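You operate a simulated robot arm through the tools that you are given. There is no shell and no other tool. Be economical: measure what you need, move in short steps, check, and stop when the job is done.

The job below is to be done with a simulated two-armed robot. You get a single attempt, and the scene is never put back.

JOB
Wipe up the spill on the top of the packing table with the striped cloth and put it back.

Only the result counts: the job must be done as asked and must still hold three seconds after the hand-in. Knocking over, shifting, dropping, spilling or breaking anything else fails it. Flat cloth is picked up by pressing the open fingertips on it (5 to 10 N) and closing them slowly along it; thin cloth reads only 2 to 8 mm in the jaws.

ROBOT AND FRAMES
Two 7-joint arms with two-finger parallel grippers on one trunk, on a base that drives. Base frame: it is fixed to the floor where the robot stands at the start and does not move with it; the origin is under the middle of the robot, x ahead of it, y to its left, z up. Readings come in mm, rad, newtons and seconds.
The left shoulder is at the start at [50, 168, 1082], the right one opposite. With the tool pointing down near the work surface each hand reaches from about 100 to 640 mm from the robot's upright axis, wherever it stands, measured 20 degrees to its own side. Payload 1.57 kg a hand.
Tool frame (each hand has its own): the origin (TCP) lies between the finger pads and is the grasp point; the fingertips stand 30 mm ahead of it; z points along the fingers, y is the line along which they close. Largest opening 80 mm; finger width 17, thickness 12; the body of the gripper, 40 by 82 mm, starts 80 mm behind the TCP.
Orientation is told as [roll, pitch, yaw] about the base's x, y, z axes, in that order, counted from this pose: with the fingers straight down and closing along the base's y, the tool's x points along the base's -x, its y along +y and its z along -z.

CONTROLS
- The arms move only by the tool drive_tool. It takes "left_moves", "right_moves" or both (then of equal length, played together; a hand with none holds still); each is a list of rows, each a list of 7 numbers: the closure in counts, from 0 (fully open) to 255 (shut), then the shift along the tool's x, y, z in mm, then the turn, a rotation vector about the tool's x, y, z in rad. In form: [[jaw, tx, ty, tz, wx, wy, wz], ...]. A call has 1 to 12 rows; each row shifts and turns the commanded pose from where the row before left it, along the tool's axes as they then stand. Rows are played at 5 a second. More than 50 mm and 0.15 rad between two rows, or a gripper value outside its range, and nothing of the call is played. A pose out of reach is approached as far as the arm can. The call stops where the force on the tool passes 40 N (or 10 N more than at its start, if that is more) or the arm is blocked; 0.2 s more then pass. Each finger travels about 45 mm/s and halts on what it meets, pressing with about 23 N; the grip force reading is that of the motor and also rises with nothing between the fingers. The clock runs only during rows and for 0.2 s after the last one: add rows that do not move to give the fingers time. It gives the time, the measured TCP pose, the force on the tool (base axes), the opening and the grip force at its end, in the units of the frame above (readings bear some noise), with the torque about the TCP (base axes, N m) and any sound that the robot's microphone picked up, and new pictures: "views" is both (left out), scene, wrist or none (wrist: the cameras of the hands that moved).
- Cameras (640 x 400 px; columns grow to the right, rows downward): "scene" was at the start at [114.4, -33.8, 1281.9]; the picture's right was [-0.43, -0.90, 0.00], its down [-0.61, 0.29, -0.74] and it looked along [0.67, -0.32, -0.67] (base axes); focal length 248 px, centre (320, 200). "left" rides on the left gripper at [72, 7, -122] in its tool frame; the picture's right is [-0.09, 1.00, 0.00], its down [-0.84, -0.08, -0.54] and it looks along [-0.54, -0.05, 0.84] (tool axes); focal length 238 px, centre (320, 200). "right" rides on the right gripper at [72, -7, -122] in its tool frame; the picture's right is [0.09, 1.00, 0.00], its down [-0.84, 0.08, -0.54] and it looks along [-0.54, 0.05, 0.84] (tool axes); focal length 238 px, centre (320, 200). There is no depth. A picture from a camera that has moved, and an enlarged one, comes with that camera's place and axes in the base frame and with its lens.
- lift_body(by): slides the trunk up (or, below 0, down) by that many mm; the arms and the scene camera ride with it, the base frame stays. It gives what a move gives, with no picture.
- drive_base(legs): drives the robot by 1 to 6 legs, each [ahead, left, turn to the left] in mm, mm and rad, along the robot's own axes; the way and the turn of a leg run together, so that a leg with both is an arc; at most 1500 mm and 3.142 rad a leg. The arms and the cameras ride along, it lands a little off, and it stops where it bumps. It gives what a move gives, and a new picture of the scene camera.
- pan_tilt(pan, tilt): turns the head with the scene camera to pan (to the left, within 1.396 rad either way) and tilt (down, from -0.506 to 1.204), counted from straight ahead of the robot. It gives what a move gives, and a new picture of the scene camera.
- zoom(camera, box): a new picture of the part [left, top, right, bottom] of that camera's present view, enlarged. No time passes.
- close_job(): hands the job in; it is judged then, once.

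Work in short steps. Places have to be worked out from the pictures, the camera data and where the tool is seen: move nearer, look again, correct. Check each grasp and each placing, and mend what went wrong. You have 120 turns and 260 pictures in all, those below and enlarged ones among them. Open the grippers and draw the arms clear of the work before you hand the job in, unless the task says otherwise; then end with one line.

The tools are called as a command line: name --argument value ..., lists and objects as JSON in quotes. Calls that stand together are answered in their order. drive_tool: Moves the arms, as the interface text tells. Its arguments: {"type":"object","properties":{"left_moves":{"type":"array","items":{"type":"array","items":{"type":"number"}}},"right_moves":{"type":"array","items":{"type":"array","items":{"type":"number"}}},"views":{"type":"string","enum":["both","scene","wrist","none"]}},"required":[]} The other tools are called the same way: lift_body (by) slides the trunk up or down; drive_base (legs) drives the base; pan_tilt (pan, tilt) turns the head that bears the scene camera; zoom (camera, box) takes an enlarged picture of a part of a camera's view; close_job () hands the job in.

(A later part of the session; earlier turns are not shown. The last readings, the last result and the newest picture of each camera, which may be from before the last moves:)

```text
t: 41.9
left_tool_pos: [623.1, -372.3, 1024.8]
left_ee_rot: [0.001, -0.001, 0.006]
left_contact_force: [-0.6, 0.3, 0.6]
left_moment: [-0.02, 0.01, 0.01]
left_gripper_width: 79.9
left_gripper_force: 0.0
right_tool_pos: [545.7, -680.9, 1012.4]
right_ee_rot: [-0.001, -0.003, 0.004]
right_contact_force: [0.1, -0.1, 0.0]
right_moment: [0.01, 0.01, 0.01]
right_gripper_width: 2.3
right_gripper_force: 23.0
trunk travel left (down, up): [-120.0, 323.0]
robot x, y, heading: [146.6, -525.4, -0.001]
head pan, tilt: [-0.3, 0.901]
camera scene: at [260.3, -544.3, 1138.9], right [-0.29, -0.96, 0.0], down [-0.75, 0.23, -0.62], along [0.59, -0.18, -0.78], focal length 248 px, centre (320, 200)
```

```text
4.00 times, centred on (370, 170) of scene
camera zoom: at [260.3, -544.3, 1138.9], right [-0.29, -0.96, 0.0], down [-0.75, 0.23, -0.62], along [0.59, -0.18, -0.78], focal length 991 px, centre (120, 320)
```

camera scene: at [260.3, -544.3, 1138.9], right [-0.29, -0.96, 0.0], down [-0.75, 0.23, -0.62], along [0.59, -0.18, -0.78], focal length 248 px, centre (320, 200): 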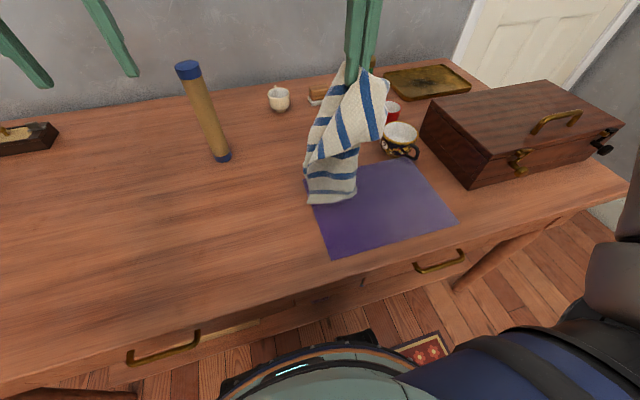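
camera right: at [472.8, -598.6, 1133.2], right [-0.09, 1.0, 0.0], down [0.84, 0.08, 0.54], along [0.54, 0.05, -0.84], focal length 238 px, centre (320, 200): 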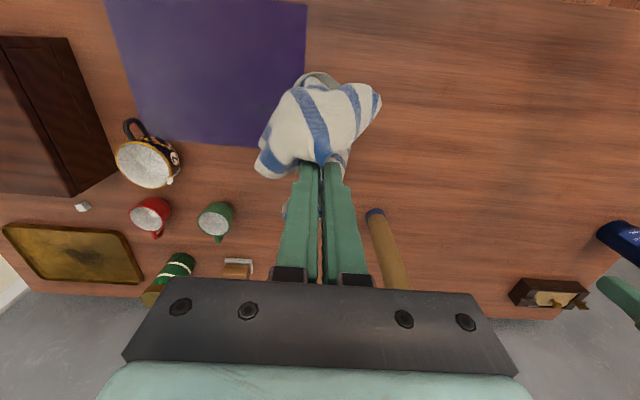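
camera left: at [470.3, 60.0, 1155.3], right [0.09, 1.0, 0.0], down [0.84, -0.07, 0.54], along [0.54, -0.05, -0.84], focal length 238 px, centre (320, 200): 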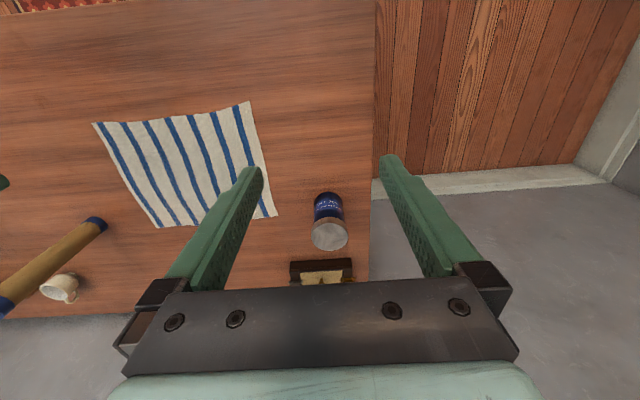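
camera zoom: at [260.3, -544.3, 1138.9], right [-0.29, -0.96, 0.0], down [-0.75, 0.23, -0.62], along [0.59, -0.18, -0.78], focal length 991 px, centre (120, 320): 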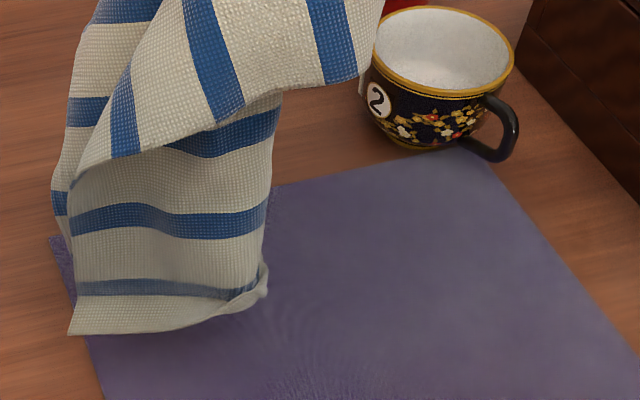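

I lower the cloth here onto about (567,-688) and press.

drive_tool --right_moves '[[255, -10, 0, 40, 0, 0, 0], [255, -10, 0, 40, 0, 0, 0], [255, 0, 0, 40, 0, 0, 0], [255, 0, -5, 40, 0, 0, 0], [255, 0, 0, 35, 0, 0, 0], [255, 0, 0, 25, 0, 0, 0], [255, 0, 0, 10, 0, 0, 0], [255, 0, 0, 4, 0, 0, 0], [255, 0, 0, 2, 0, 0, 0], [255, 0, 0, 0, 0, 0, 0]]' --views "wrist"

```text
t: 44.1
left_tool_pos: [621.6, -372.7, 1025.4]
left_ee_rot: [0.0, 0.0, 0.004]
left_contact_force: [-0.1, 0.5, -0.4]
left_moment: [0.02, -0.03, 0.0]
left_gripper_width: 80.0
left_gripper_force: 0.1
right_tool_pos: [565.2, -683.5, 778.3]
right_ee_rot: [0.003, -0.003, 0.003]
right_contact_force: [0.8, -0.3, 13.9]
right_moment: [0.14, 0.1, 0.02]
right_gripper_width: 2.6
right_gripper_force: 22.7
trunk travel left (down, up): [-120.0, 323.0]
robot x, y, heading: [150.2, -522.9, 0.008]
head pan, tilt: [-0.3, 0.901]
camera right: at [493.7, -691.2, 898.7], right [-0.1, 1.0, 0.0], down [0.83, 0.08, 0.55], along [0.54, 0.05, -0.84], focal length 238 px, centre (320, 200)
```

right: 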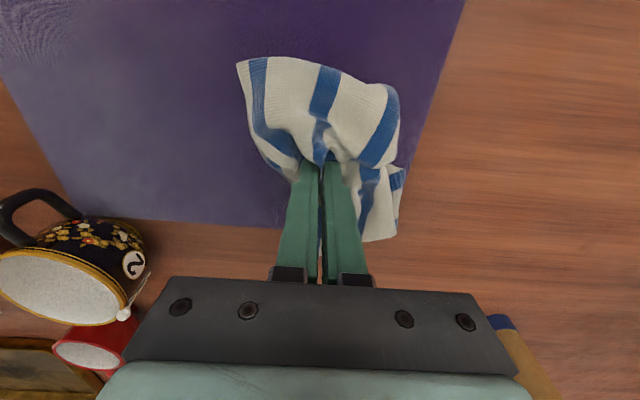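

13.9 N; I ease off 1.5 mm and make a dense set of short strokes around the residue.

drive_tool --right_moves '[[255, 0, -15, -1.5, 0, 0, 0], [255, -20, 0, 0, 0, 0, 0], [255, 0, 20, 0, 0, 0, 0], [255, 0, 20, 0, 0, 0, 0], [255, 15, 0, 0, 0, 0, 0], [255, 0, -20, 0, 0, 0, 0], [255, 0, -20, 0, 0, 0, 0], [255, 15, 0, 0, 0, 0, 0], [255, 0, 20, 0.5, 0, 0, 0], [255, 0, 20, 0, 0, 0, 0], [255, 15, 0, 0, 0, 0, 0], [255, 0, -20, 0, 0, 0, 0]]' --views "none"

drive_tool --right_moves '[[255, 0, -20, 0, 0, 0, 0], [255, 15, 10, 0, 0, 0, 0], [255, 0, 20, 0, 0, 0, 0], [255, 0, 20, 0, 0, 0, 0], [255, 0, 20, 0, 0, 0, 0], [255, -20, 10, 0, 0, 0, 0], [255, -20, 0, 0, 0, 0, 0], [255, 0, -25, 0, 0, 0, 0], [255, 0, -25, 0, 0, 0, 0], [255, 0, 25, 0, 0, 0, 0], [255, 0, 25, 0, 0, 0, 0], [255, 0, 25, 0, 0, 0, 0]]' --views "wrist"

```text
t: 46.7
left_tool_pos: [621.7, -373.1, 1024.6]
left_ee_rot: [-0.001, 0.001, 0.005]
left_contact_force: [0.2, 0.5, 0.6]
left_moment: [0.0, -0.03, 0.0]
left_gripper_width: 79.9
left_gripper_force: 0.0
right_tool_pos: [538.7, -681.6, 777.8]
right_ee_rot: [-0.002, 0.001, 0.007]
right_contact_force: [0.9, 0.5, 0.7]
right_moment: [0.02, 0.01, 0.03]
right_gripper_width: 2.2
right_gripper_force: 22.5
right hand out of reach, approached as far as the arm can: row 4
trunk travel left (down, up): [-120.0, 323.0]
robot x, y, heading: [150.4, -524.6, 0.005]
head pan, tilt: [-0.3, 0.901]
```

```text
t: 49.3
left_tool_pos: [622.0, -372.6, 1023.9]
left_ee_rot: [0.001, 0.002, 0.006]
left_contact_force: [-0.2, -0.4, 0.4]
left_moment: [0.0, 0.0, -0.02]
left_gripper_width: 80.3
left_gripper_force: 0.1
right_tool_pos: [547.3, -641.9, 787.2]
right_ee_rot: [0.002, -0.002, 0.003]
right_contact_force: [0.1, -0.4, 0.2]
right_moment: [0.04, -0.04, 0.01]
right_gripper_width: 2.4
right_gripper_force: 23.1
right hand out of reach, approached as far as the arm can: row 6, 7, 12
trunk travel left (down, up): [-120.0, 323.0]
robot x, y, heading: [150.0, -525.6, 0.001]
head pan, tilt: [-0.3, 0.901]
camera right: at [474.6, -649.0, 908.3], right [-0.1, 1.0, 0.0], down [0.84, 0.08, 0.54], along [0.54, 0.05, -0.84], focal length 238 px, centre (320, 200)
```

right: 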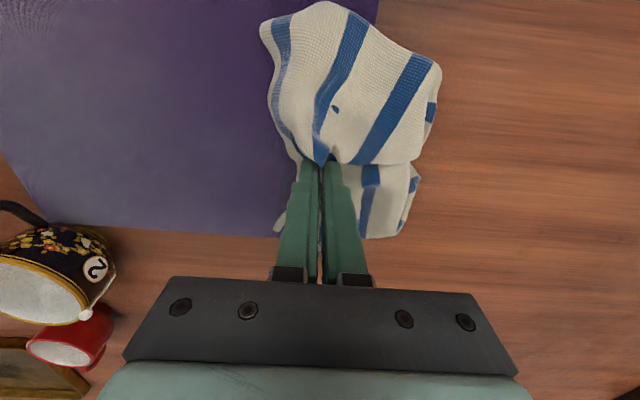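

The area beside reads clean; the arm hit a near-centre reach limit. I lift and move back left to inspect.

drive_tool --right_moves '[[255, 0, 0, -40, 0, 0, 0], [255, 0, -10, -45, 0, 0, 0], [255, 0, -10, -45, 0, 0, 0], [255, 0, -10, -45, 0, 0, 0], [255, 0, 0, -45, 0, 0, 0], [255, 0, 0, 0, 0, 0, 0]]' --views "none"

drive_base --legs '[[0, 260, 0]]'

zoom --camera "scene" --box '[380, 110, 540, 210]'

```text
t: 50.7
left_tool_pos: [622.4, -372.8, 1024.6]
left_ee_rot: [-0.001, 0.0, 0.005]
left_contact_force: [0.2, 0.5, 0.4]
left_moment: [-0.01, 0.02, -0.02]
left_gripper_width: 79.8
left_gripper_force: 0.0
right_tool_pos: [546.3, -678.9, 1007.6]
right_ee_rot: [0.001, 0.0, 0.004]
right_contact_force: [0.7, 0.0, -0.9]
right_moment: [0.0, 0.01, 0.04]
right_gripper_width: 2.3
right_gripper_force: 22.9
right hand out of reach, approached as far as the arm can: row 5
trunk travel left (down, up): [-120.0, 323.0]
robot x, y, heading: [146.0, -524.0, 0.004]
head pan, tilt: [-0.3, 0.901]
```

```text
t: 52.6
left_tool_pos: [621.6, -111.6, 1022.8]
left_ee_rot: [0.0, 0.0, 0.009]
left_contact_force: [-0.5, 0.2, 0.1]
left_moment: [0.01, 0.0, 0.01]
left_gripper_width: 79.9
left_gripper_force: 0.0
right_tool_pos: [543.6, -416.6, 1008.1]
right_ee_rot: [0.0, -0.003, 0.005]
right_contact_force: [-0.1, -0.6, -0.1]
right_moment: [0.01, -0.06, -0.03]
right_gripper_width: 2.4
right_gripper_force: 23.2
trunk travel left (down, up): [-120.0, 323.0]
robot x, y, heading: [148.2, -262.3, 0.007]
head pan, tilt: [-0.3, 0.901]
camera scene: at [259.3, -283.0, 1138.9], right [-0.29, -0.96, 0.0], down [-0.75, 0.23, -0.62], along [0.59, -0.18, -0.78], focal length 248 px, centre (320, 200)
```

scene: 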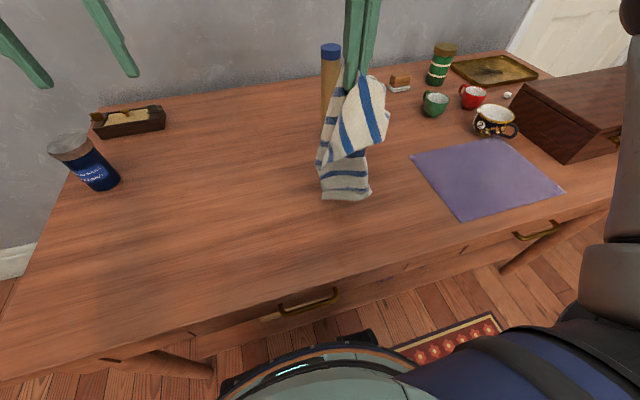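

```text
4.00 times, centred on (460, 160) of scene
camera zoom: at [259.3, -283.0, 1138.9], right [-0.29, -0.96, 0.0], down [-0.75, 0.23, -0.62], along [0.59, -0.18, -0.78], focal length 991 px, centre (-240, 360)
```

zoom: 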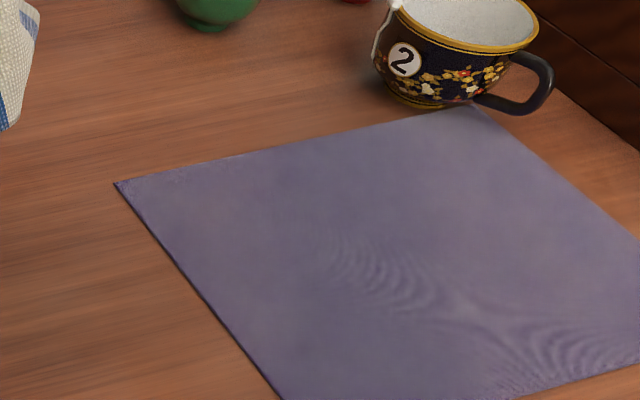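

The spill is fully gone, mat in place. I drive left so the hand is near the cloth's left side, to lay it from left to right.

drive_base --legs '[[0, 330, 0]]'

drive_tool --right_moves '[[255, -25, 0, 0, 0, 0, 0], [255, -30, 0, 0, 0, 0, 0], [255, -30, 0, 0, 0, 0, 0], [255, -25, 0, 0, 0, 0, 0], [255, 0, 0, 0, 0, 0, 0], [255, 0, 0, 0, 0, 0, 0]]' --views "both"

```text
t: 54.7
left_tool_pos: [618.8, 214.2, 1023.1]
left_ee_rot: [-0.002, 0.0, 0.004]
left_contact_force: [0.4, -0.4, 0.2]
left_moment: [-0.05, 0.01, 0.01]
left_gripper_width: 79.7
left_gripper_force: 0.0
right_tool_pos: [539.4, -91.2, 1008.3]
right_ee_rot: [0.0, -0.003, 0.002]
right_contact_force: [-0.7, 0.9, -0.2]
right_moment: [-0.04, 0.01, 0.0]
right_gripper_width: 2.5
right_gripper_force: 23.6
trunk travel left (down, up): [-120.0, 323.0]
robot x, y, heading: [144.4, 64.9, 0.009]
head pan, tilt: [-0.3, 0.901]
camera scene: at [254.8, 42.8, 1138.9], right [-0.29, -0.96, 0.0], down [-0.75, 0.23, -0.62], along [0.59, -0.18, -0.78], focal length 248 px, centre (320, 200)
```

scene: 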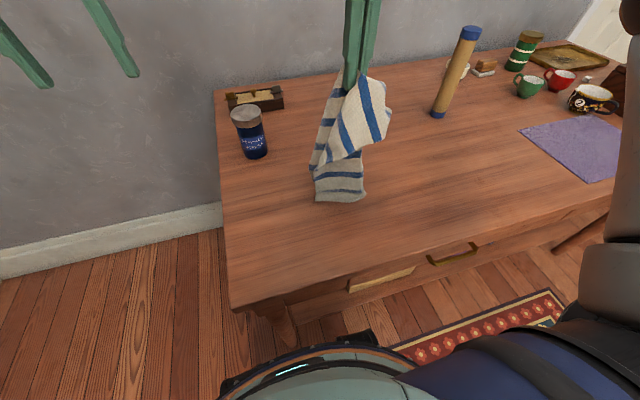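

```text
t: 56.1
left_tool_pos: [617.4, 213.2, 1024.2]
left_ee_rot: [0.0, 0.0, 0.004]
left_contact_force: [-0.3, -0.4, -0.2]
left_moment: [0.0, 0.0, 0.0]
left_gripper_width: 80.3
left_gripper_force: 0.0
right_tool_pos: [610.7, -140.1, 986.3]
right_ee_rot: [0.001, -0.002, 0.003]
right_contact_force: [0.6, 0.6, -0.4]
right_moment: [-0.01, 0.0, -0.01]
right_gripper_width: 2.6
right_gripper_force: 23.1
right hand out of reach, approached as far as the arm can: row 1, 2, 3, 4
trunk travel left (down, up): [-120.0, 323.0]
robot x, y, heading: [142.5, 63.0, -0.003]
head pan, tilt: [-0.3, 0.901]
camera scene: at [254.4, 42.3, 1138.9], right [-0.29, -0.96, 0.0], down [-0.75, 0.23, -0.62], along [0.59, -0.18, -0.78], focal length 248 px, centre (320, 200)
camera right: at [538.5, -146.7, 1107.1], right [-0.09, 1.0, 0.0], down [0.84, 0.08, 0.54], along [0.54, 0.05, -0.84], focal length 238 px, centre (320, 200)
```

scene: 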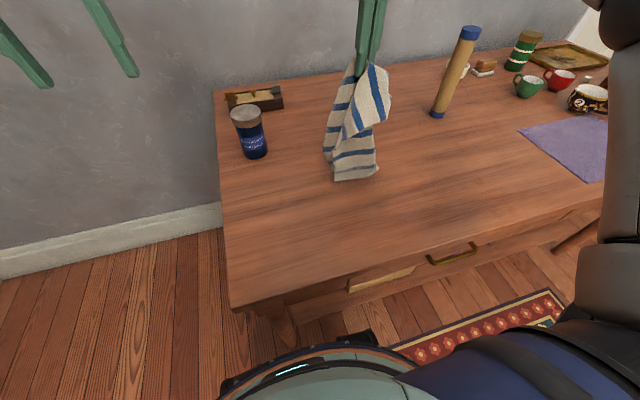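
right: 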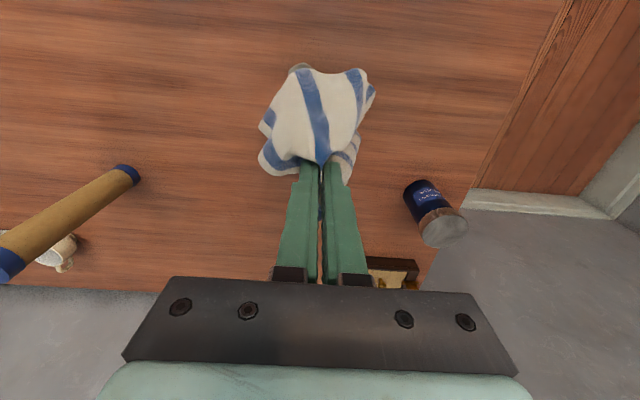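

The hand is short in reach here; base front has ~65 mm to the table legs, so I advance 38 mm and 55 mm left.

drive_base --legs '[[38, 58, 0]]'

drive_tool --right_moves '[[255, -10, 0, 15, 0, 0, 0], [255, 0, -5, 25, 0, 0, 0], [255, 0, -10, 25, 0, 0, 0], [255, 0, 0, 0, 0, 0, 0]]' --views "both"

```text
t: 56.9
left_tool_pos: [618.5, 211.2, 1024.7]
left_ee_rot: [0.001, 0.002, -0.003]
left_contact_force: [-0.2, -0.1, 1.1]
left_moment: [-0.01, -0.01, 0.03]
left_gripper_width: 79.8
left_gripper_force: 0.1
right_tool_pos: [608.9, -141.3, 986.2]
right_ee_rot: [0.003, 0.0, -0.006]
right_contact_force: [-0.7, 0.9, -0.2]
right_moment: [0.01, 0.01, 0.05]
right_gripper_width: 2.5
right_gripper_force: 23.1
trunk travel left (down, up): [-120.0, 323.0]
robot x, y, heading: [143.9, 61.9, -0.006]
head pan, tilt: [-0.3, 0.901]
stopped in leg 1: the robot was blocked; the commanded pose is now the measured one
camera scene: at [254.8, 42.1, 1138.9], right [-0.3, -0.95, 0.0], down [-0.75, 0.24, -0.62], along [0.59, -0.19, -0.78], focal length 248 px, centre (320, 200)
```

scene: 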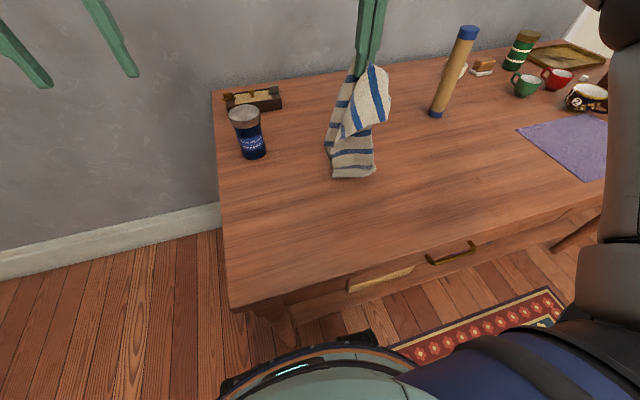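

```text
t: 57.9
left_tool_pos: [617.7, 210.2, 1024.3]
left_ee_rot: [0.0, -0.002, -0.003]
left_contact_force: [0.5, -0.4, -0.5]
left_moment: [0.02, -0.01, 0.0]
left_gripper_width: 80.0
left_gripper_force: 0.1
right_tool_pos: [618.6, -155.8, 922.2]
right_ee_rot: [0.001, -0.002, -0.006]
right_contact_force: [-0.7, -0.4, -0.7]
right_moment: [-0.02, 0.02, 0.03]
right_gripper_width: 2.4
right_gripper_force: 23.1
trunk travel left (down, up): [-120.0, 323.0]
robot x, y, heading: [145.0, 62.5, -0.005]
head pan, tilt: [-0.3, 0.901]
camera scene: at [254.5, 41.7, 1138.9], right [-0.3, -0.95, 0.0], down [-0.75, 0.24, -0.62], along [0.59, -0.19, -0.78], focal length 248 px, centre (320, 200)
camera right: at [547.0, -163.9, 1042.6], right [-0.09, 1.0, 0.0], down [0.84, 0.07, 0.54], along [0.54, 0.05, -0.84], focal length 238 px, centre (320, 200)
```

scene: 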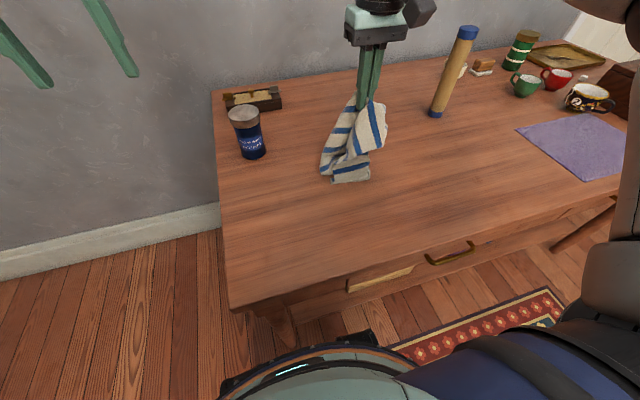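
right: 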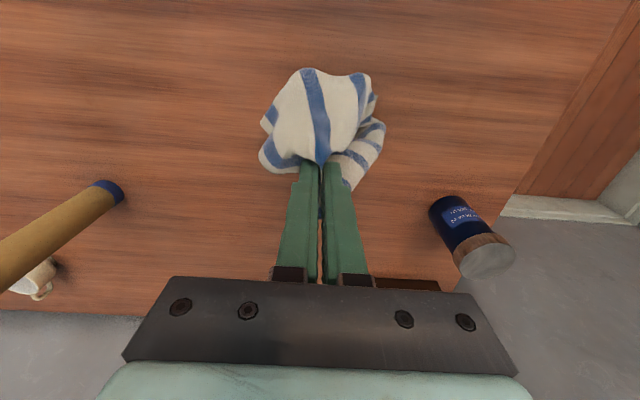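

The base is against its limit ahead (blocked at once, nothing moved). I'll lay the cloth by alternately lowering the hand and driving right, and pull the left edge out with the left hand afterwards.

drive_base --legs '[[-6, -45, 0.005]]'

drive_tool --right_moves '[[255, -10, 0, 20, 0, 0, 0], [255, -10, 0, 25, 0, 0, 0], [255, -5, 0, 15, 0, 0, 0], [255, 0, 0, 0, 0, 0, 0]]' --views "scene"

```text
t: 58.8
left_tool_pos: [611.8, 169.7, 1024.4]
left_ee_rot: [0.0, 0.001, 0.004]
left_contact_force: [-0.3, 0.0, -0.2]
left_moment: [0.01, -0.01, -0.04]
left_gripper_width: 80.0
left_gripper_force: 0.1
right_tool_pos: [614.7, -197.2, 922.9]
right_ee_rot: [0.002, -0.001, 0.003]
right_contact_force: [0.6, -0.1, -0.5]
right_moment: [0.06, 0.01, 0.0]
right_gripper_width: 2.4
right_gripper_force: 22.3
trunk travel left (down, up): [-120.0, 323.0]
robot x, y, heading: [138.9, 17.9, -0.0]
head pan, tilt: [-0.3, 0.901]
camera scene: at [248.9, -1.0, 1138.9], right [-0.29, -0.96, 0.0], down [-0.75, 0.23, -0.62], along [0.59, -0.18, -0.78], focal length 248 px, centre (320, 200)
```

scene: 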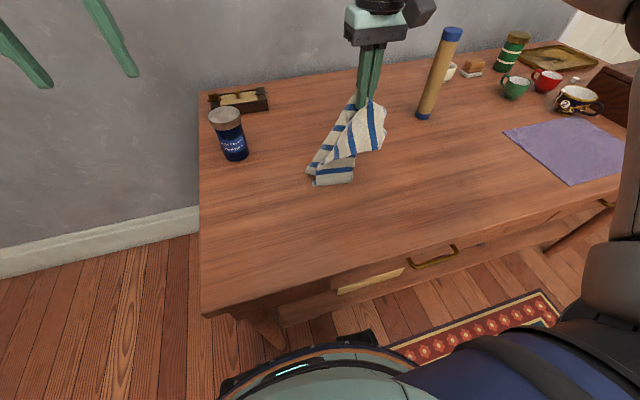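

```text
t: 59.8
left_tool_pos: [611.5, 169.1, 1024.7]
left_ee_rot: [0.0, -0.001, 0.006]
left_contact_force: [0.6, 0.2, 0.7]
left_moment: [-0.01, -0.02, 0.02]
left_gripper_width: 80.1
left_gripper_force: 0.0
right_tool_pos: [638.4, -196.9, 862.5]
right_ee_rot: [0.002, -0.003, -0.001]
right_contact_force: [-0.3, 0.1, 0.1]
right_moment: [0.02, -0.03, 0.08]
right_gripper_width: 2.4
right_gripper_force: 23.0
trunk travel left (down, up): [-120.0, 323.0]
robot x, y, heading: [140.9, 20.3, 0.003]
head pan, tilt: [-0.3, 0.901]
camera scene: at [248.9, -0.8, 1138.9], right [-0.29, -0.96, 0.0], down [-0.75, 0.23, -0.62], along [0.59, -0.18, -0.78], focal length 248 px, centre (320, 200)
```

scene: 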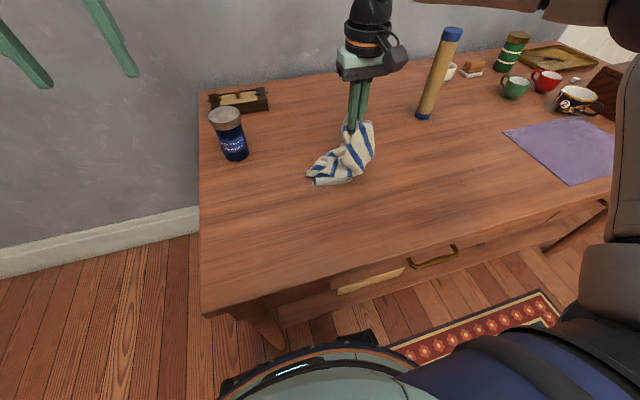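

The trailing end stays put. I continue right and down.

drive_base --legs '[[0, -65, 0]]'

drive_tool --right_moves '[[255, -5, -10, 25, 0, 0, 0], [255, -5, -10, 25, 0, 0, 0], [255, -5, -10, 18, 0, 0, 0], [255, 0, -10, 10, 0, 0, 0], [255, 0, 0, 5, 0, 0, 0], [255, 0, 0, 0, 0, 0, 0]]' --views "both"

```text
t: 60.7
left_tool_pos: [612.2, 105.5, 1023.7]
left_ee_rot: [-0.001, -0.001, 0.002]
left_contact_force: [0.9, -0.9, 0.0]
left_moment: [-0.03, -0.02, 0.03]
left_gripper_width: 80.2
left_gripper_force: 0.2
right_tool_pos: [638.8, -260.2, 862.0]
right_ee_rot: [0.002, -0.004, -0.001]
right_contact_force: [0.1, 0.3, -0.3]
right_moment: [0.0, 0.0, -0.01]
right_gripper_width: 2.5
right_gripper_force: 22.9
trunk travel left (down, up): [-120.0, 323.0]
robot x, y, heading: [136.3, -43.0, -0.001]
head pan, tilt: [-0.3, 0.901]
camera scene: at [248.9, -64.3, 1138.9], right [-0.3, -0.96, 0.0], down [-0.75, 0.23, -0.62], along [0.59, -0.18, -0.78], focal length 248 px, centre (320, 200)
```

scene: 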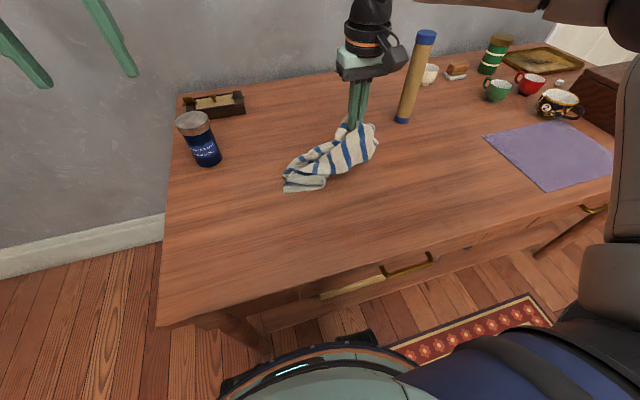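

```text
t: 62.1
left_tool_pos: [612.5, 105.8, 1023.8]
left_ee_rot: [0.0, -0.001, -0.001]
left_contact_force: [0.3, 0.2, 0.4]
left_moment: [0.0, 0.02, 0.01]
left_gripper_width: 80.1
left_gripper_force: 0.1
right_tool_pos: [653.4, -299.9, 779.4]
right_ee_rot: [0.002, -0.001, -0.001]
right_contact_force: [0.3, -0.9, 0.4]
right_moment: [0.04, 0.02, 0.02]
right_gripper_width: 2.4
right_gripper_force: 23.2
trunk travel left (down, up): [-120.0, 323.0]
robot x, y, heading: [136.6, -44.3, 0.002]
head pan, tilt: [-0.3, 0.901]
camera scene: at [248.9, -64.1, 1138.9], right [-0.3, -0.96, 0.0], down [-0.75, 0.23, -0.62], along [0.59, -0.18, -0.78], focal length 248 px, centre (320, 200)
camera right: at [581.8, -306.6, 900.1], right [-0.09, 1.0, 0.0], down [0.84, 0.08, 0.54], along [0.54, 0.05, -0.84], focal length 238 px, centre (320, 200)
```

scene: 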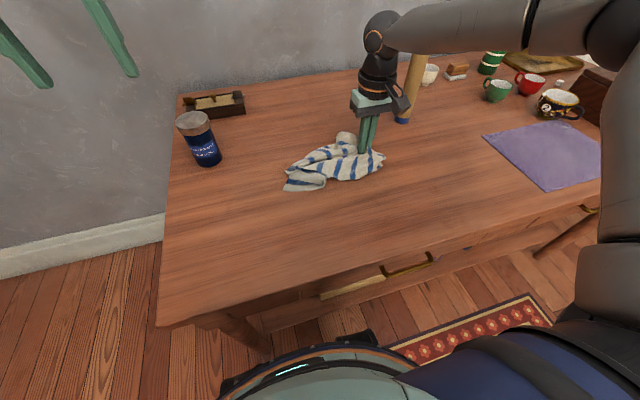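
right: 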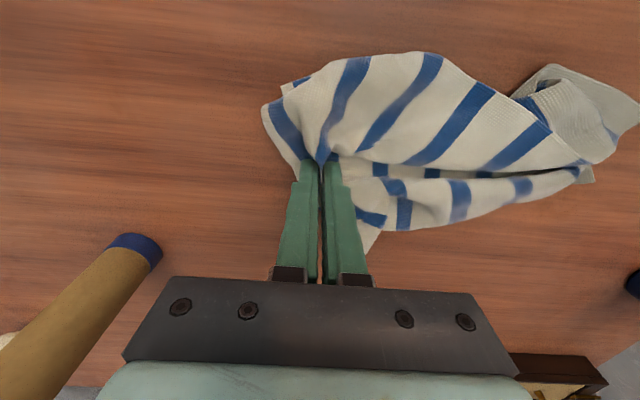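

It lies from y≈-95 to -330. I release gently and lift away, then look.

drive_tool --right_moves '[[230, 0, 0, 0, 0, 0, 0], [200, 0, 0, 0, 0, 0, 0], [170, 0, 0, 0, 0, 0, 0], [150, 0, 0, 0, 0, 0, 0], [150, 0, 0, -15, 0, 0, 0], [150, 0, 0, -30, 0, 0, 0], [150, 10, 0, -50, 0, 0, 0], [150, 20, 0, -40, 0, 0, 0], [150, 20, 0, -40, 0, 0, 0], [150, 0, 0, 0, 0, 0, 0]]' --views "both"

```text
refused: row 7 steps farther than a row can; nothing moved
```

drive_tool --right_moves '[[230, 0, 0, 0, 0, 0, 0], [200, 0, 0, 0, 0, 0, 0], [170, 0, 0, 0, 0, 0, 0], [150, 0, 0, 0, 0, 0, 0], [150, 0, 0, -15, 0, 0, 0], [150, 0, 0, -30, 0, 0, 0], [150, 10, 0, -40, 0, 0, 0], [150, 20, 0, -40, 0, 0, 0], [150, 20, 0, -40, 0, 0, 0], [150, 0, 0, 0, 0, 0, 0]]' --views "both"

```text
t: 64.3
left_tool_pos: [611.9, 106.5, 1024.0]
left_ee_rot: [0.001, 0.0, 0.003]
left_contact_force: [0.6, 0.3, -0.2]
left_moment: [0.03, 0.01, 0.01]
left_gripper_width: 80.4
left_gripper_force: 0.1
right_tool_pos: [601.2, -300.3, 945.0]
right_ee_rot: [-0.001, 0.001, 0.0]
right_contact_force: [-0.6, 0.6, -0.4]
right_moment: [0.01, -0.02, -0.02]
right_gripper_width: 32.9
right_gripper_force: 0.1
trunk travel left (down, up): [-120.0, 323.0]
robot x, y, heading: [136.8, -40.6, -0.0]
head pan, tilt: [-0.3, 0.901]
camera scene: at [248.9, -64.1, 1138.9], right [-0.3, -0.96, 0.0], down [-0.75, 0.23, -0.62], along [0.59, -0.18, -0.78], focal length 248 px, centre (320, 200)
camera right: at [530.0, -307.8, 1065.9], right [-0.09, 1.0, 0.0], down [0.84, 0.08, 0.54], along [0.54, 0.05, -0.84], focal length 238 px, centre (320, 200)
```

scene: 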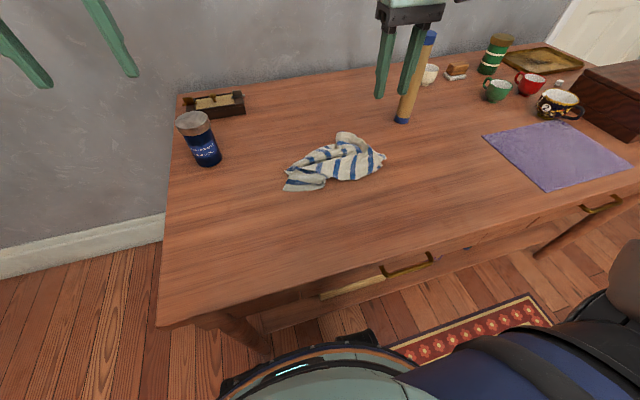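
right: 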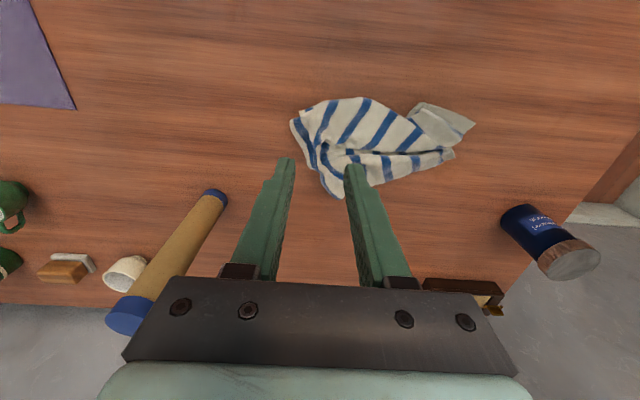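

The cloth lies at about x 578–731, y -95..-337, roughly centred on its old place but folded. I take a close look to see how to spread it.

zoom --camera "right" --box '[270, 80, 490, 217]'

zoom --camera "scene" --box '[265, 115, 405, 203]'

```text
2.91 times, centred on (380, 148) of right
camera zoom: at [530.0, -307.8, 1065.9], right [-0.09, 1.0, 0.0], down [0.84, 0.08, 0.54], along [0.54, 0.05, -0.84], focal length 693 px, centre (146, 350)
```

zoom: 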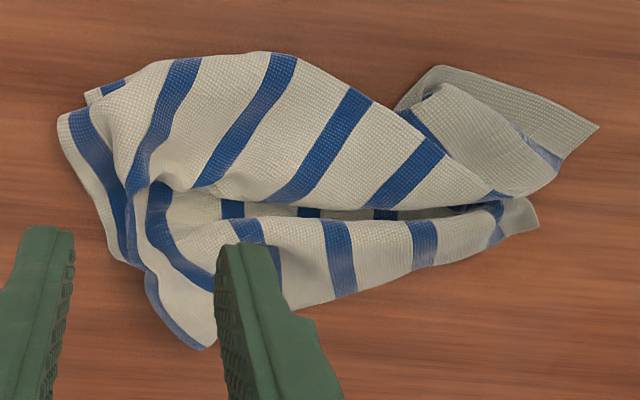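

```text
4.55 times, centred on (335, 159) of scene
camera zoom: at [248.9, -64.1, 1138.9], right [-0.3, -0.96, 0.0], down [-0.75, 0.23, -0.62], along [0.59, -0.18, -0.78], focal length 1126 px, centre (252, 386)
```

zoom: 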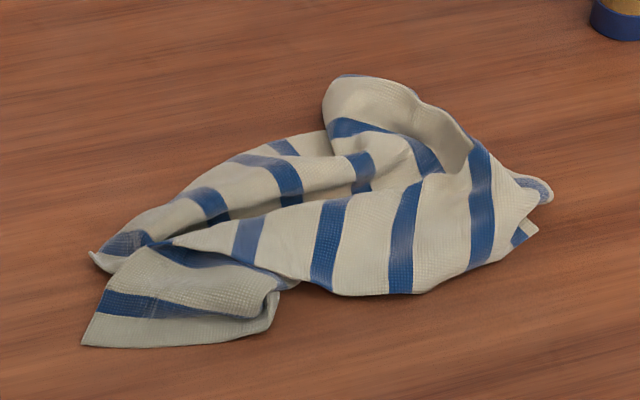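

The near and far flaps are folded in. I'll try to draw the far flap outward: a small base advance to x≈149 (already proven clear), then the right hand over about (700,-255).

drive_base --legs '[[12, 0, 0]]'

drive_tool --right_moves '[[130, -15, 5, 25, 0, 0, 0], [130, -18, 10, 30, 0, 0, 0], [130, -18, 10, 30, 0, 0, 0], [130, -18, 10, 30, 0, 0, 0], [130, -18, 10, 20, 0, 0, 0], [130, 0, 0, 0, 0, 0, 0]]' --views "both"

```text
t: 65.1
left_tool_pos: [623.8, 106.5, 1024.3]
left_ee_rot: [0.0, -0.001, 0.002]
left_contact_force: [0.3, -0.2, 0.0]
left_moment: [0.0, -0.04, 0.0]
left_gripper_width: 79.8
left_gripper_force: 0.0
right_tool_pos: [614.9, -301.3, 945.2]
right_ee_rot: [0.003, 0.0, 0.001]
right_contact_force: [0.7, 0.1, 0.4]
right_moment: [0.03, 0.0, 0.02]
right_gripper_width: 33.1
right_gripper_force: 0.1
trunk travel left (down, up): [-120.0, 323.0]
robot x, y, heading: [151.6, -43.3, -0.0]
head pan, tilt: [-0.3, 0.901]
camera scene: at [261.2, -64.1, 1138.9], right [-0.3, -0.96, 0.0], down [-0.75, 0.23, -0.62], along [0.59, -0.18, -0.78], focal length 248 px, centre (320, 200)
```

scene: 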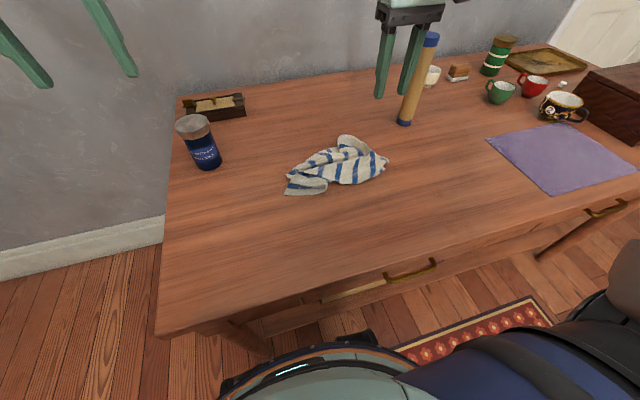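

```text
t: 66.5
left_tool_pos: [623.6, 106.3, 1023.9]
left_ee_rot: [-0.001, 0.0, 0.001]
left_contact_force: [0.4, 0.5, -0.1]
left_moment: [0.01, 0.01, 0.0]
left_gripper_width: 79.8
left_gripper_force: 0.0
right_tool_pos: [678.5, -269.9, 811.2]
right_ee_rot: [0.002, -0.002, 0.0]
right_contact_force: [-0.2, -0.5, 0.1]
right_moment: [0.05, 0.01, -0.01]
right_gripper_width: 39.1
right_gripper_force: 0.1
right hand out of reach, approached as far as the arm can: row 4, 5
trunk travel left (down, up): [-120.0, 323.0]
robot x, y, heading: [153.0, -46.1, -0.003]
head pan, tilt: [-0.3, 0.901]
camera scene: at [261.0, -64.1, 1138.9], right [-0.3, -0.96, 0.0], down [-0.75, 0.23, -0.62], along [0.59, -0.18, -0.78], focal length 248 px, centre (320, 200)
camera right: at [606.9, -277.2, 931.4], right [-0.09, 1.0, 0.0], down [0.84, 0.08, 0.54], along [0.54, 0.05, -0.84], focal length 238 px, centre (320, 200)
```

scene: 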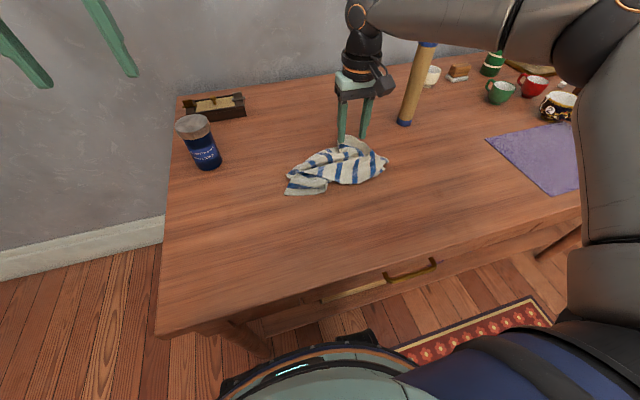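
right: 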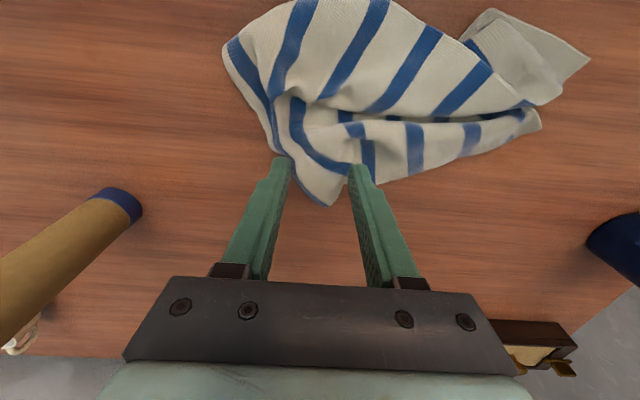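

At its reach limit untilted. Tilting the fingers forward gains reach; I tilt 0.45 rad about the tool y and move over the far flap.

drive_tool --right_moves '[[110, 0, 0, 0, 0, -0.11, 0], [110, 0, 5, 0, 0, -0.11, 0], [110, 0, 5, 0, 0, -0.11, 0], [110, 0, 5, 0, 0, -0.11, 0], [110, -8, 5, 4, 0, 0, 0], [110, 0, 0, 0, 0, 0, 0]]' --views "both"

```text
t: 67.9
left_tool_pos: [624.6, 105.5, 1024.8]
left_ee_rot: [0.001, 0.001, 0.002]
left_contact_force: [0.2, 1.4, 0.4]
left_moment: [0.01, -0.01, -0.01]
left_gripper_width: 79.9
left_gripper_force: 0.1
right_tool_pos: [687.8, -251.4, 810.7]
right_ee_rot: [0.001, -0.443, 0.0]
right_contact_force: [-1.1, -0.2, 0.0]
right_moment: [-0.02, 0.01, -0.01]
right_gripper_width: 45.2
right_gripper_force: 0.1
trunk travel left (down, up): [-120.0, 323.0]
robot x, y, heading: [150.2, -45.2, 0.002]
head pan, tilt: [-0.3, 0.901]
camera scene: at [261.1, -64.1, 1138.9], right [-0.3, -0.96, 0.0], down [-0.75, 0.23, -0.62], along [0.59, -0.18, -0.78], focal length 248 px, centre (320, 200)
camera right: at [570.6, -257.9, 889.0], right [-0.08, 1.0, -0.04], down [0.53, 0.08, 0.85], along [0.85, 0.05, -0.53], focal length 238 px, centre (320, 200)
```

scene: 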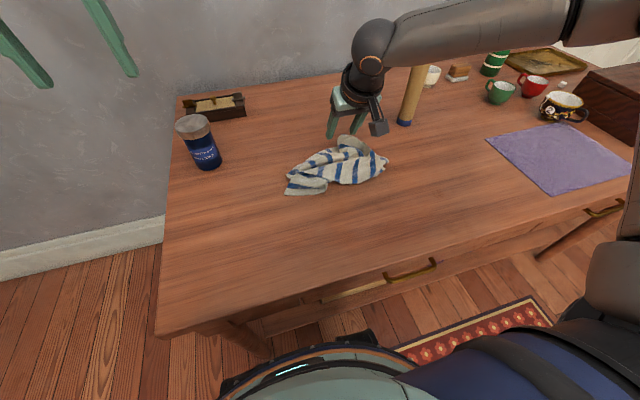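
right: 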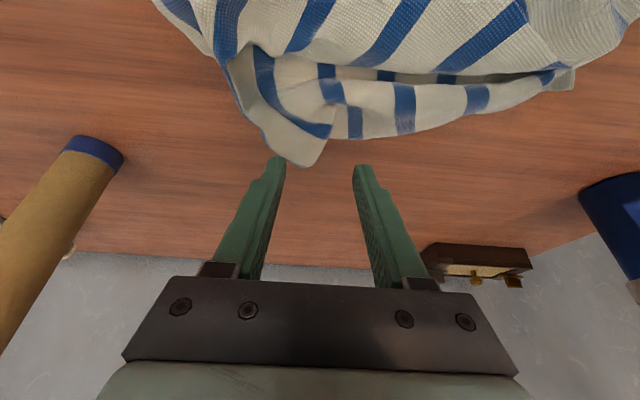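

Tips now at about (700,-251,784). I descend onto the far corner at about (716,-253).

drive_tool --right_moves '[[110, 1, -1, 18, 0, 0, 0], [110, 1, -1, 14, 0, 0, 0], [110, 1, 0, 5, 0, 0, 0], [110, 0, 0, 0, 0, 0, 0]]' --views "wrist"

```text
t: 68.9
left_tool_pos: [622.6, 107.0, 1024.7]
left_ee_rot: [0.0, 0.001, 0.002]
left_contact_force: [0.3, 0.0, 0.0]
left_moment: [0.0, 0.0, -0.02]
left_gripper_width: 79.9
left_gripper_force: 0.0
right_tool_pos: [700.3, -251.9, 776.9]
right_ee_rot: [0.001, -0.441, -0.003]
right_contact_force: [0.4, 0.5, -0.1]
right_moment: [0.01, 0.0, -0.02]
right_gripper_width: 45.5
right_gripper_force: 0.1
trunk travel left (down, up): [-120.0, 323.0]
robot x, y, heading: [147.9, -42.8, -0.0]
head pan, tilt: [-0.3, 0.901]
camera right: at [583.2, -260.5, 855.1], right [-0.08, 1.0, -0.04], down [0.53, 0.08, 0.85], along [0.85, 0.05, -0.53], focal length 238 px, centre (320, 200)
```

right: 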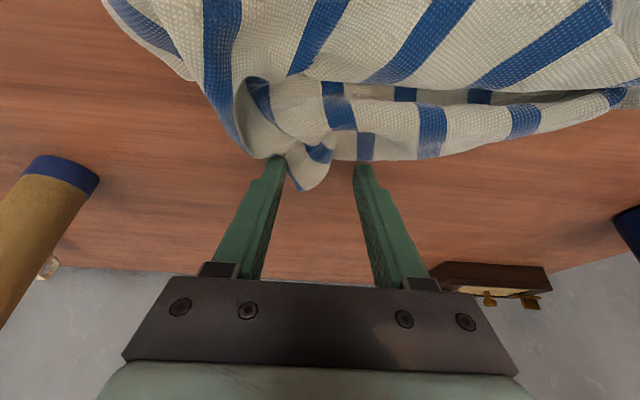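

Corner is between the fingers. Down the last few mm to contact.

drive_tool --right_moves '[[110, 1, 0, 3, 0, 0, 0], [110, 1, 0, 2, 0, 0, 0], [110, 0, 0, 0, 0, 0, 0]]' --views "none"

```text
t: 69.7
left_tool_pos: [623.2, 107.8, 1024.7]
left_ee_rot: [0.0, 0.0, 0.002]
left_contact_force: [1.6, 0.5, -0.2]
left_moment: [0.0, 0.03, 0.02]
left_gripper_width: 79.9
left_gripper_force: 0.0
right_tool_pos: [700.7, -253.2, 773.1]
right_ee_rot: [0.001, -0.442, 0.0]
right_contact_force: [0.6, 0.1, 6.6]
right_moment: [-0.21, -0.02, 0.01]
right_gripper_width: 45.9
right_gripper_force: 0.0
trunk travel left (down, up): [-120.0, 323.0]
robot x, y, heading: [147.8, -42.8, 0.0]
head pan, tilt: [-0.3, 0.901]
```

Contact at 6.6 N; I close slowly on the corner.

drive_tool --right_moves '[[125, 0, 0, 0, 0, 0, 0], [140, 0, 0, 0, 0, 0, 0], [155, 0, 0, 0, 0, 0, 0], [170, 0, 0, -0.5, 0, 0, 0], [185, 0, 0, 0, 0, 0, 0], [200, 0, 0, -0.5, 0, 0, 0], [215, 0, 0, 0, 0, 0, 0], [230, 0, 0, 0, 0, 0, 0], [245, 0, 0, 0, 0, 0, 0], [255, 0, 0, 0, 0, 0, 0], [255, 0, 0, 0, 0, 0, 0]]' --views "wrist"

```text
t: 72.1
left_tool_pos: [623.4, 105.8, 1024.3]
left_ee_rot: [-0.002, 0.0, 0.0]
left_contact_force: [0.3, 0.4, 0.3]
left_moment: [-0.03, 0.01, 0.05]
left_gripper_width: 80.0
left_gripper_force: 0.0
right_tool_pos: [699.2, -253.1, 773.6]
right_ee_rot: [0.002, -0.442, 0.0]
right_contact_force: [-0.4, -1.7, 7.8]
right_moment: [-0.05, -0.01, -0.02]
right_gripper_width: 3.9
right_gripper_force: 23.2
trunk travel left (down, up): [-120.0, 323.0]
robot x, y, heading: [150.3, -46.9, 0.001]
head pan, tilt: [-0.3, 0.901]
camera right: at [582.1, -260.1, 851.6], right [-0.08, 1.0, -0.04], down [0.52, 0.08, 0.85], along [0.85, 0.05, -0.53], focal length 238 px, centre (320, 200)
```

right: 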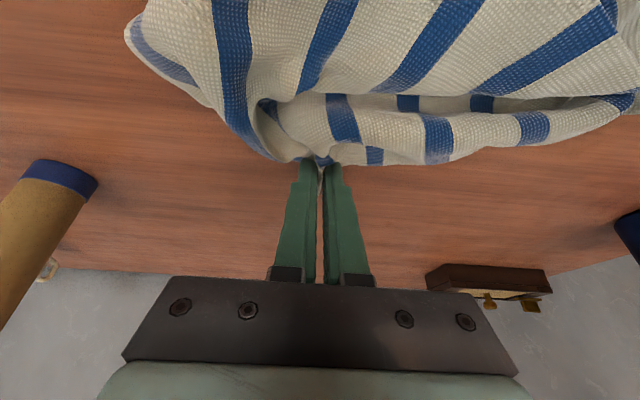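

Held (3.9 mm). I lift a little and draw it out away from the robot and slightly right.

drive_tool --right_moves '[[255, -6, 0, -14, 0, 0, 0], [255, -12, -8, 4, 0, 0, 0], [255, -12, -8, 4, 0, 0, 0], [255, -12, -8, 4, 0, 0, 0], [255, -12, -8, 4, 0, 0, 0], [255, -8, -6, 4, 0, 0, 0], [255, 0, 0, 0, 0, 0, 0]]' --views "both"

```text
t: 73.7
left_tool_pos: [624.1, 106.7, 1024.2]
left_ee_rot: [0.0, -0.001, 0.002]
left_contact_force: [-0.6, -0.6, -0.6]
left_moment: [-0.01, 0.0, -0.03]
left_gripper_width: 79.8
left_gripper_force: 0.1
right_tool_pos: [757.8, -290.4, 793.7]
right_ee_rot: [0.001, -0.442, 0.002]
right_contact_force: [-0.4, 0.6, -0.2]
right_moment: [-0.01, 0.0, -0.06]
right_gripper_width: 3.7
right_gripper_force: 22.6
trunk travel left (down, up): [-120.0, 323.0]
robot x, y, heading: [150.6, -41.0, -0.0]
head pan, tilt: [-0.3, 0.901]
camera scene: at [261.0, -64.1, 1138.9], right [-0.3, -0.96, 0.0], down [-0.75, 0.23, -0.62], along [0.59, -0.18, -0.78], focal length 248 px, centre (320, 200)
camera right: at [641.3, -298.2, 871.9], right [-0.08, 1.0, -0.04], down [0.53, 0.08, 0.85], along [0.85, 0.05, -0.53], focal length 238 px, centre (320, 200)
```

scene: 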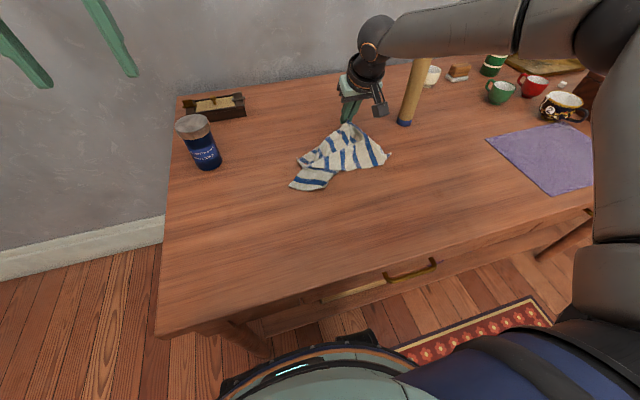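
right: 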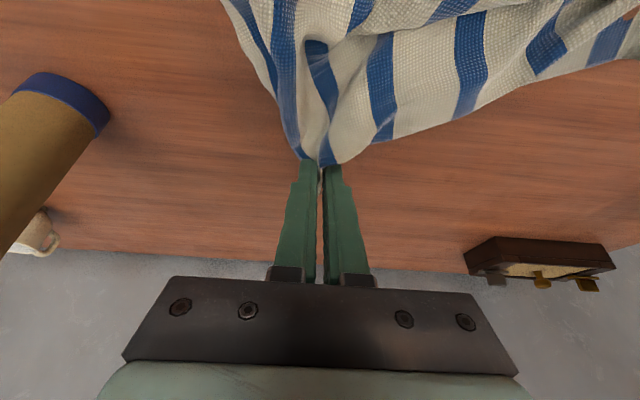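

The far flap spreads well. I lower, release, and back out along the fingers.

drive_tool --right_moves '[[255, 7, 0, 15, 0, 0, 0], [230, 0, 0, 0, 0, 0, 0], [205, 0, 0, 0, 0, 0, 0], [190, 0, 0, 0, 0, 0, 0], [190, 0, 0, -15, 0, 0, 0], [190, 0, 0, -30, 0, 0, 0], [190, 0, 0, -40, 0, 0, 0], [190, 0, 0, -40, 0, 0.11, 0], [190, 0, 0, -40, 0, 0.11, 0], [190, 0, 0, -20, 0, 0.11, 0], [190, 0, 0, 0, 0, 0.11, 0]]' --views "both"

```text
t: 76.1
left_tool_pos: [623.9, 107.5, 1025.8]
left_ee_rot: [-0.001, -0.001, 0.002]
left_contact_force: [-1.0, -0.4, -0.9]
left_moment: [-0.03, -0.02, 0.02]
left_gripper_width: 79.8
left_gripper_force: 0.0
right_tool_pos: [681.0, -293.3, 950.0]
right_ee_rot: [0.0, -0.059, -0.002]
right_contact_force: [0.7, 0.4, 0.8]
right_moment: [-0.01, -0.03, -0.01]
right_gripper_width: 20.3
right_gripper_force: 0.0
right hand out of reach, approached as far as the arm can: row 11
trunk travel left (down, up): [-120.0, 323.0]
robot x, y, heading: [147.7, -45.9, 0.005]
head pan, tilt: [-0.3, 0.901]
camera scene: at [260.6, -63.9, 1139.0], right [-0.3, -0.96, 0.0], down [-0.75, 0.23, -0.62], along [0.59, -0.18, -0.78], focal length 248 px, centre (320, 200)
camera right: at [601.8, -300.8, 1066.4], right [-0.09, 1.0, 0.0], down [0.8, 0.08, 0.59], along [0.59, 0.05, -0.81], focal length 238 px, centre (320, 200)
```

scene: 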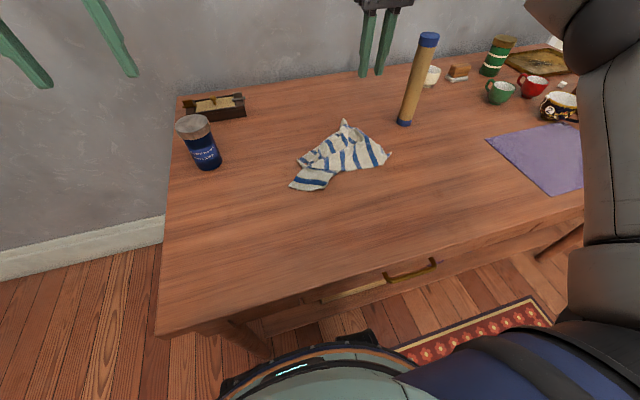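
right: 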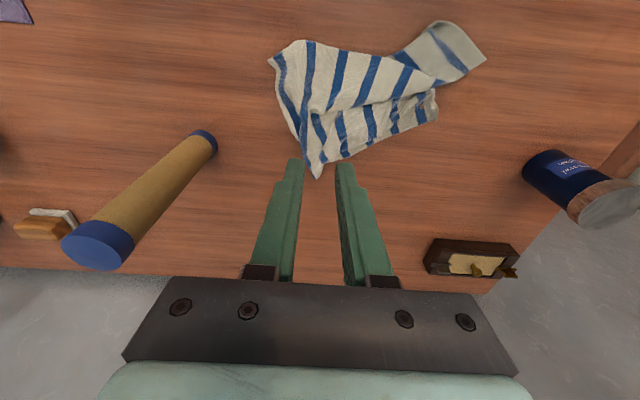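

zoom --camera "right" --box '[250, 10, 510, 172]'

```text
2.46 times, centred on (380, 91) of right
camera zoom: at [601.8, -300.8, 1066.4], right [-0.09, 1.0, 0.0], down [0.8, 0.08, 0.59], along [0.59, 0.05, -0.81], focal length 587 px, centre (172, 468)
```

zoom: 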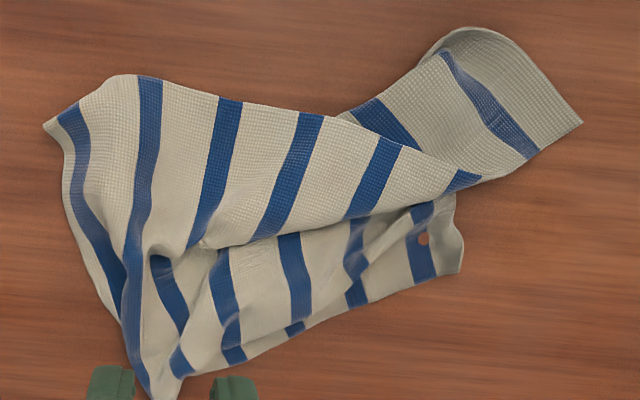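

The far side is out. Next I draw the near-right corner, now at about (642,-361), toward the robot to its old spot (543,-340). I move above it.

drive_tool --right_moves '[[140, 5, -8, 25, 0, 0.059, 0], [140, 5, -9, 35, 0, 0, 0], [140, 5, -9, 35, 0, 0, 0], [140, 6, -9, 35, 0, 0, 0], [140, 6, -9, 30, 0, 0, 0], [140, 0, 0, 0, 0, 0, 0]]' --views "wrist"

```text
t: 77.5
left_tool_pos: [623.6, 106.0, 1024.0]
left_ee_rot: [0.0, 0.002, 0.001]
left_contact_force: [0.0, -0.6, -0.1]
left_moment: [0.0, 0.01, 0.02]
left_gripper_width: 80.2
left_gripper_force: 0.1
right_tool_pos: [657.0, -339.0, 790.3]
right_ee_rot: [0.003, -0.001, -0.001]
right_contact_force: [-0.9, 0.2, 0.5]
right_moment: [0.01, 0.02, -0.04]
right_gripper_width: 36.0
right_gripper_force: 0.0
trunk travel left (down, up): [-120.0, 323.0]
robot x, y, heading: [150.8, -42.9, -0.001]
head pan, tilt: [-0.3, 0.901]
camera right: at [584.4, -346.8, 910.5], right [-0.09, 1.0, 0.0], down [0.84, 0.08, 0.54], along [0.54, 0.05, -0.84], focal length 238 px, centre (320, 200)
```

right: 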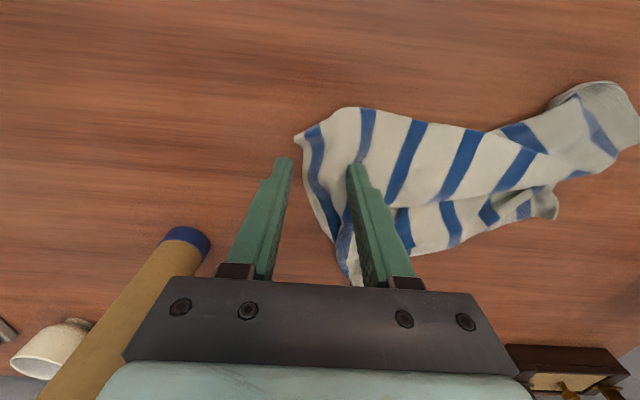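

The corner lies at (641,-358). I nudge to (649,-336) and press down.

drive_tool --right_moves '[[140, 8, 3, 8, 0, 0, 0], [140, 0, 0, 6, 0, 0, 0], [140, 0, 0, 3, 0, 0, 0], [140, 0, 0, 2.5, 0, 0, 0], [140, 0, 0, 0, 0, 0, 0]]' --views "none"

```text
t: 78.7
left_tool_pos: [622.5, 106.4, 1024.9]
left_ee_rot: [0.002, -0.001, 0.001]
left_contact_force: [-0.1, 0.5, 0.3]
left_moment: [0.0, -0.02, -0.01]
left_gripper_width: 79.9
left_gripper_force: 0.1
right_tool_pos: [648.3, -336.0, 771.4]
right_ee_rot: [0.003, -0.001, 0.0]
right_contact_force: [0.2, -0.7, 4.6]
right_moment: [-0.05, -0.02, 0.0]
right_gripper_width: 36.2
right_gripper_force: 0.1
trunk travel left (down, up): [-120.0, 323.0]
robot x, y, heading: [149.9, -41.9, 0.003]
head pan, tilt: [-0.3, 0.901]
```

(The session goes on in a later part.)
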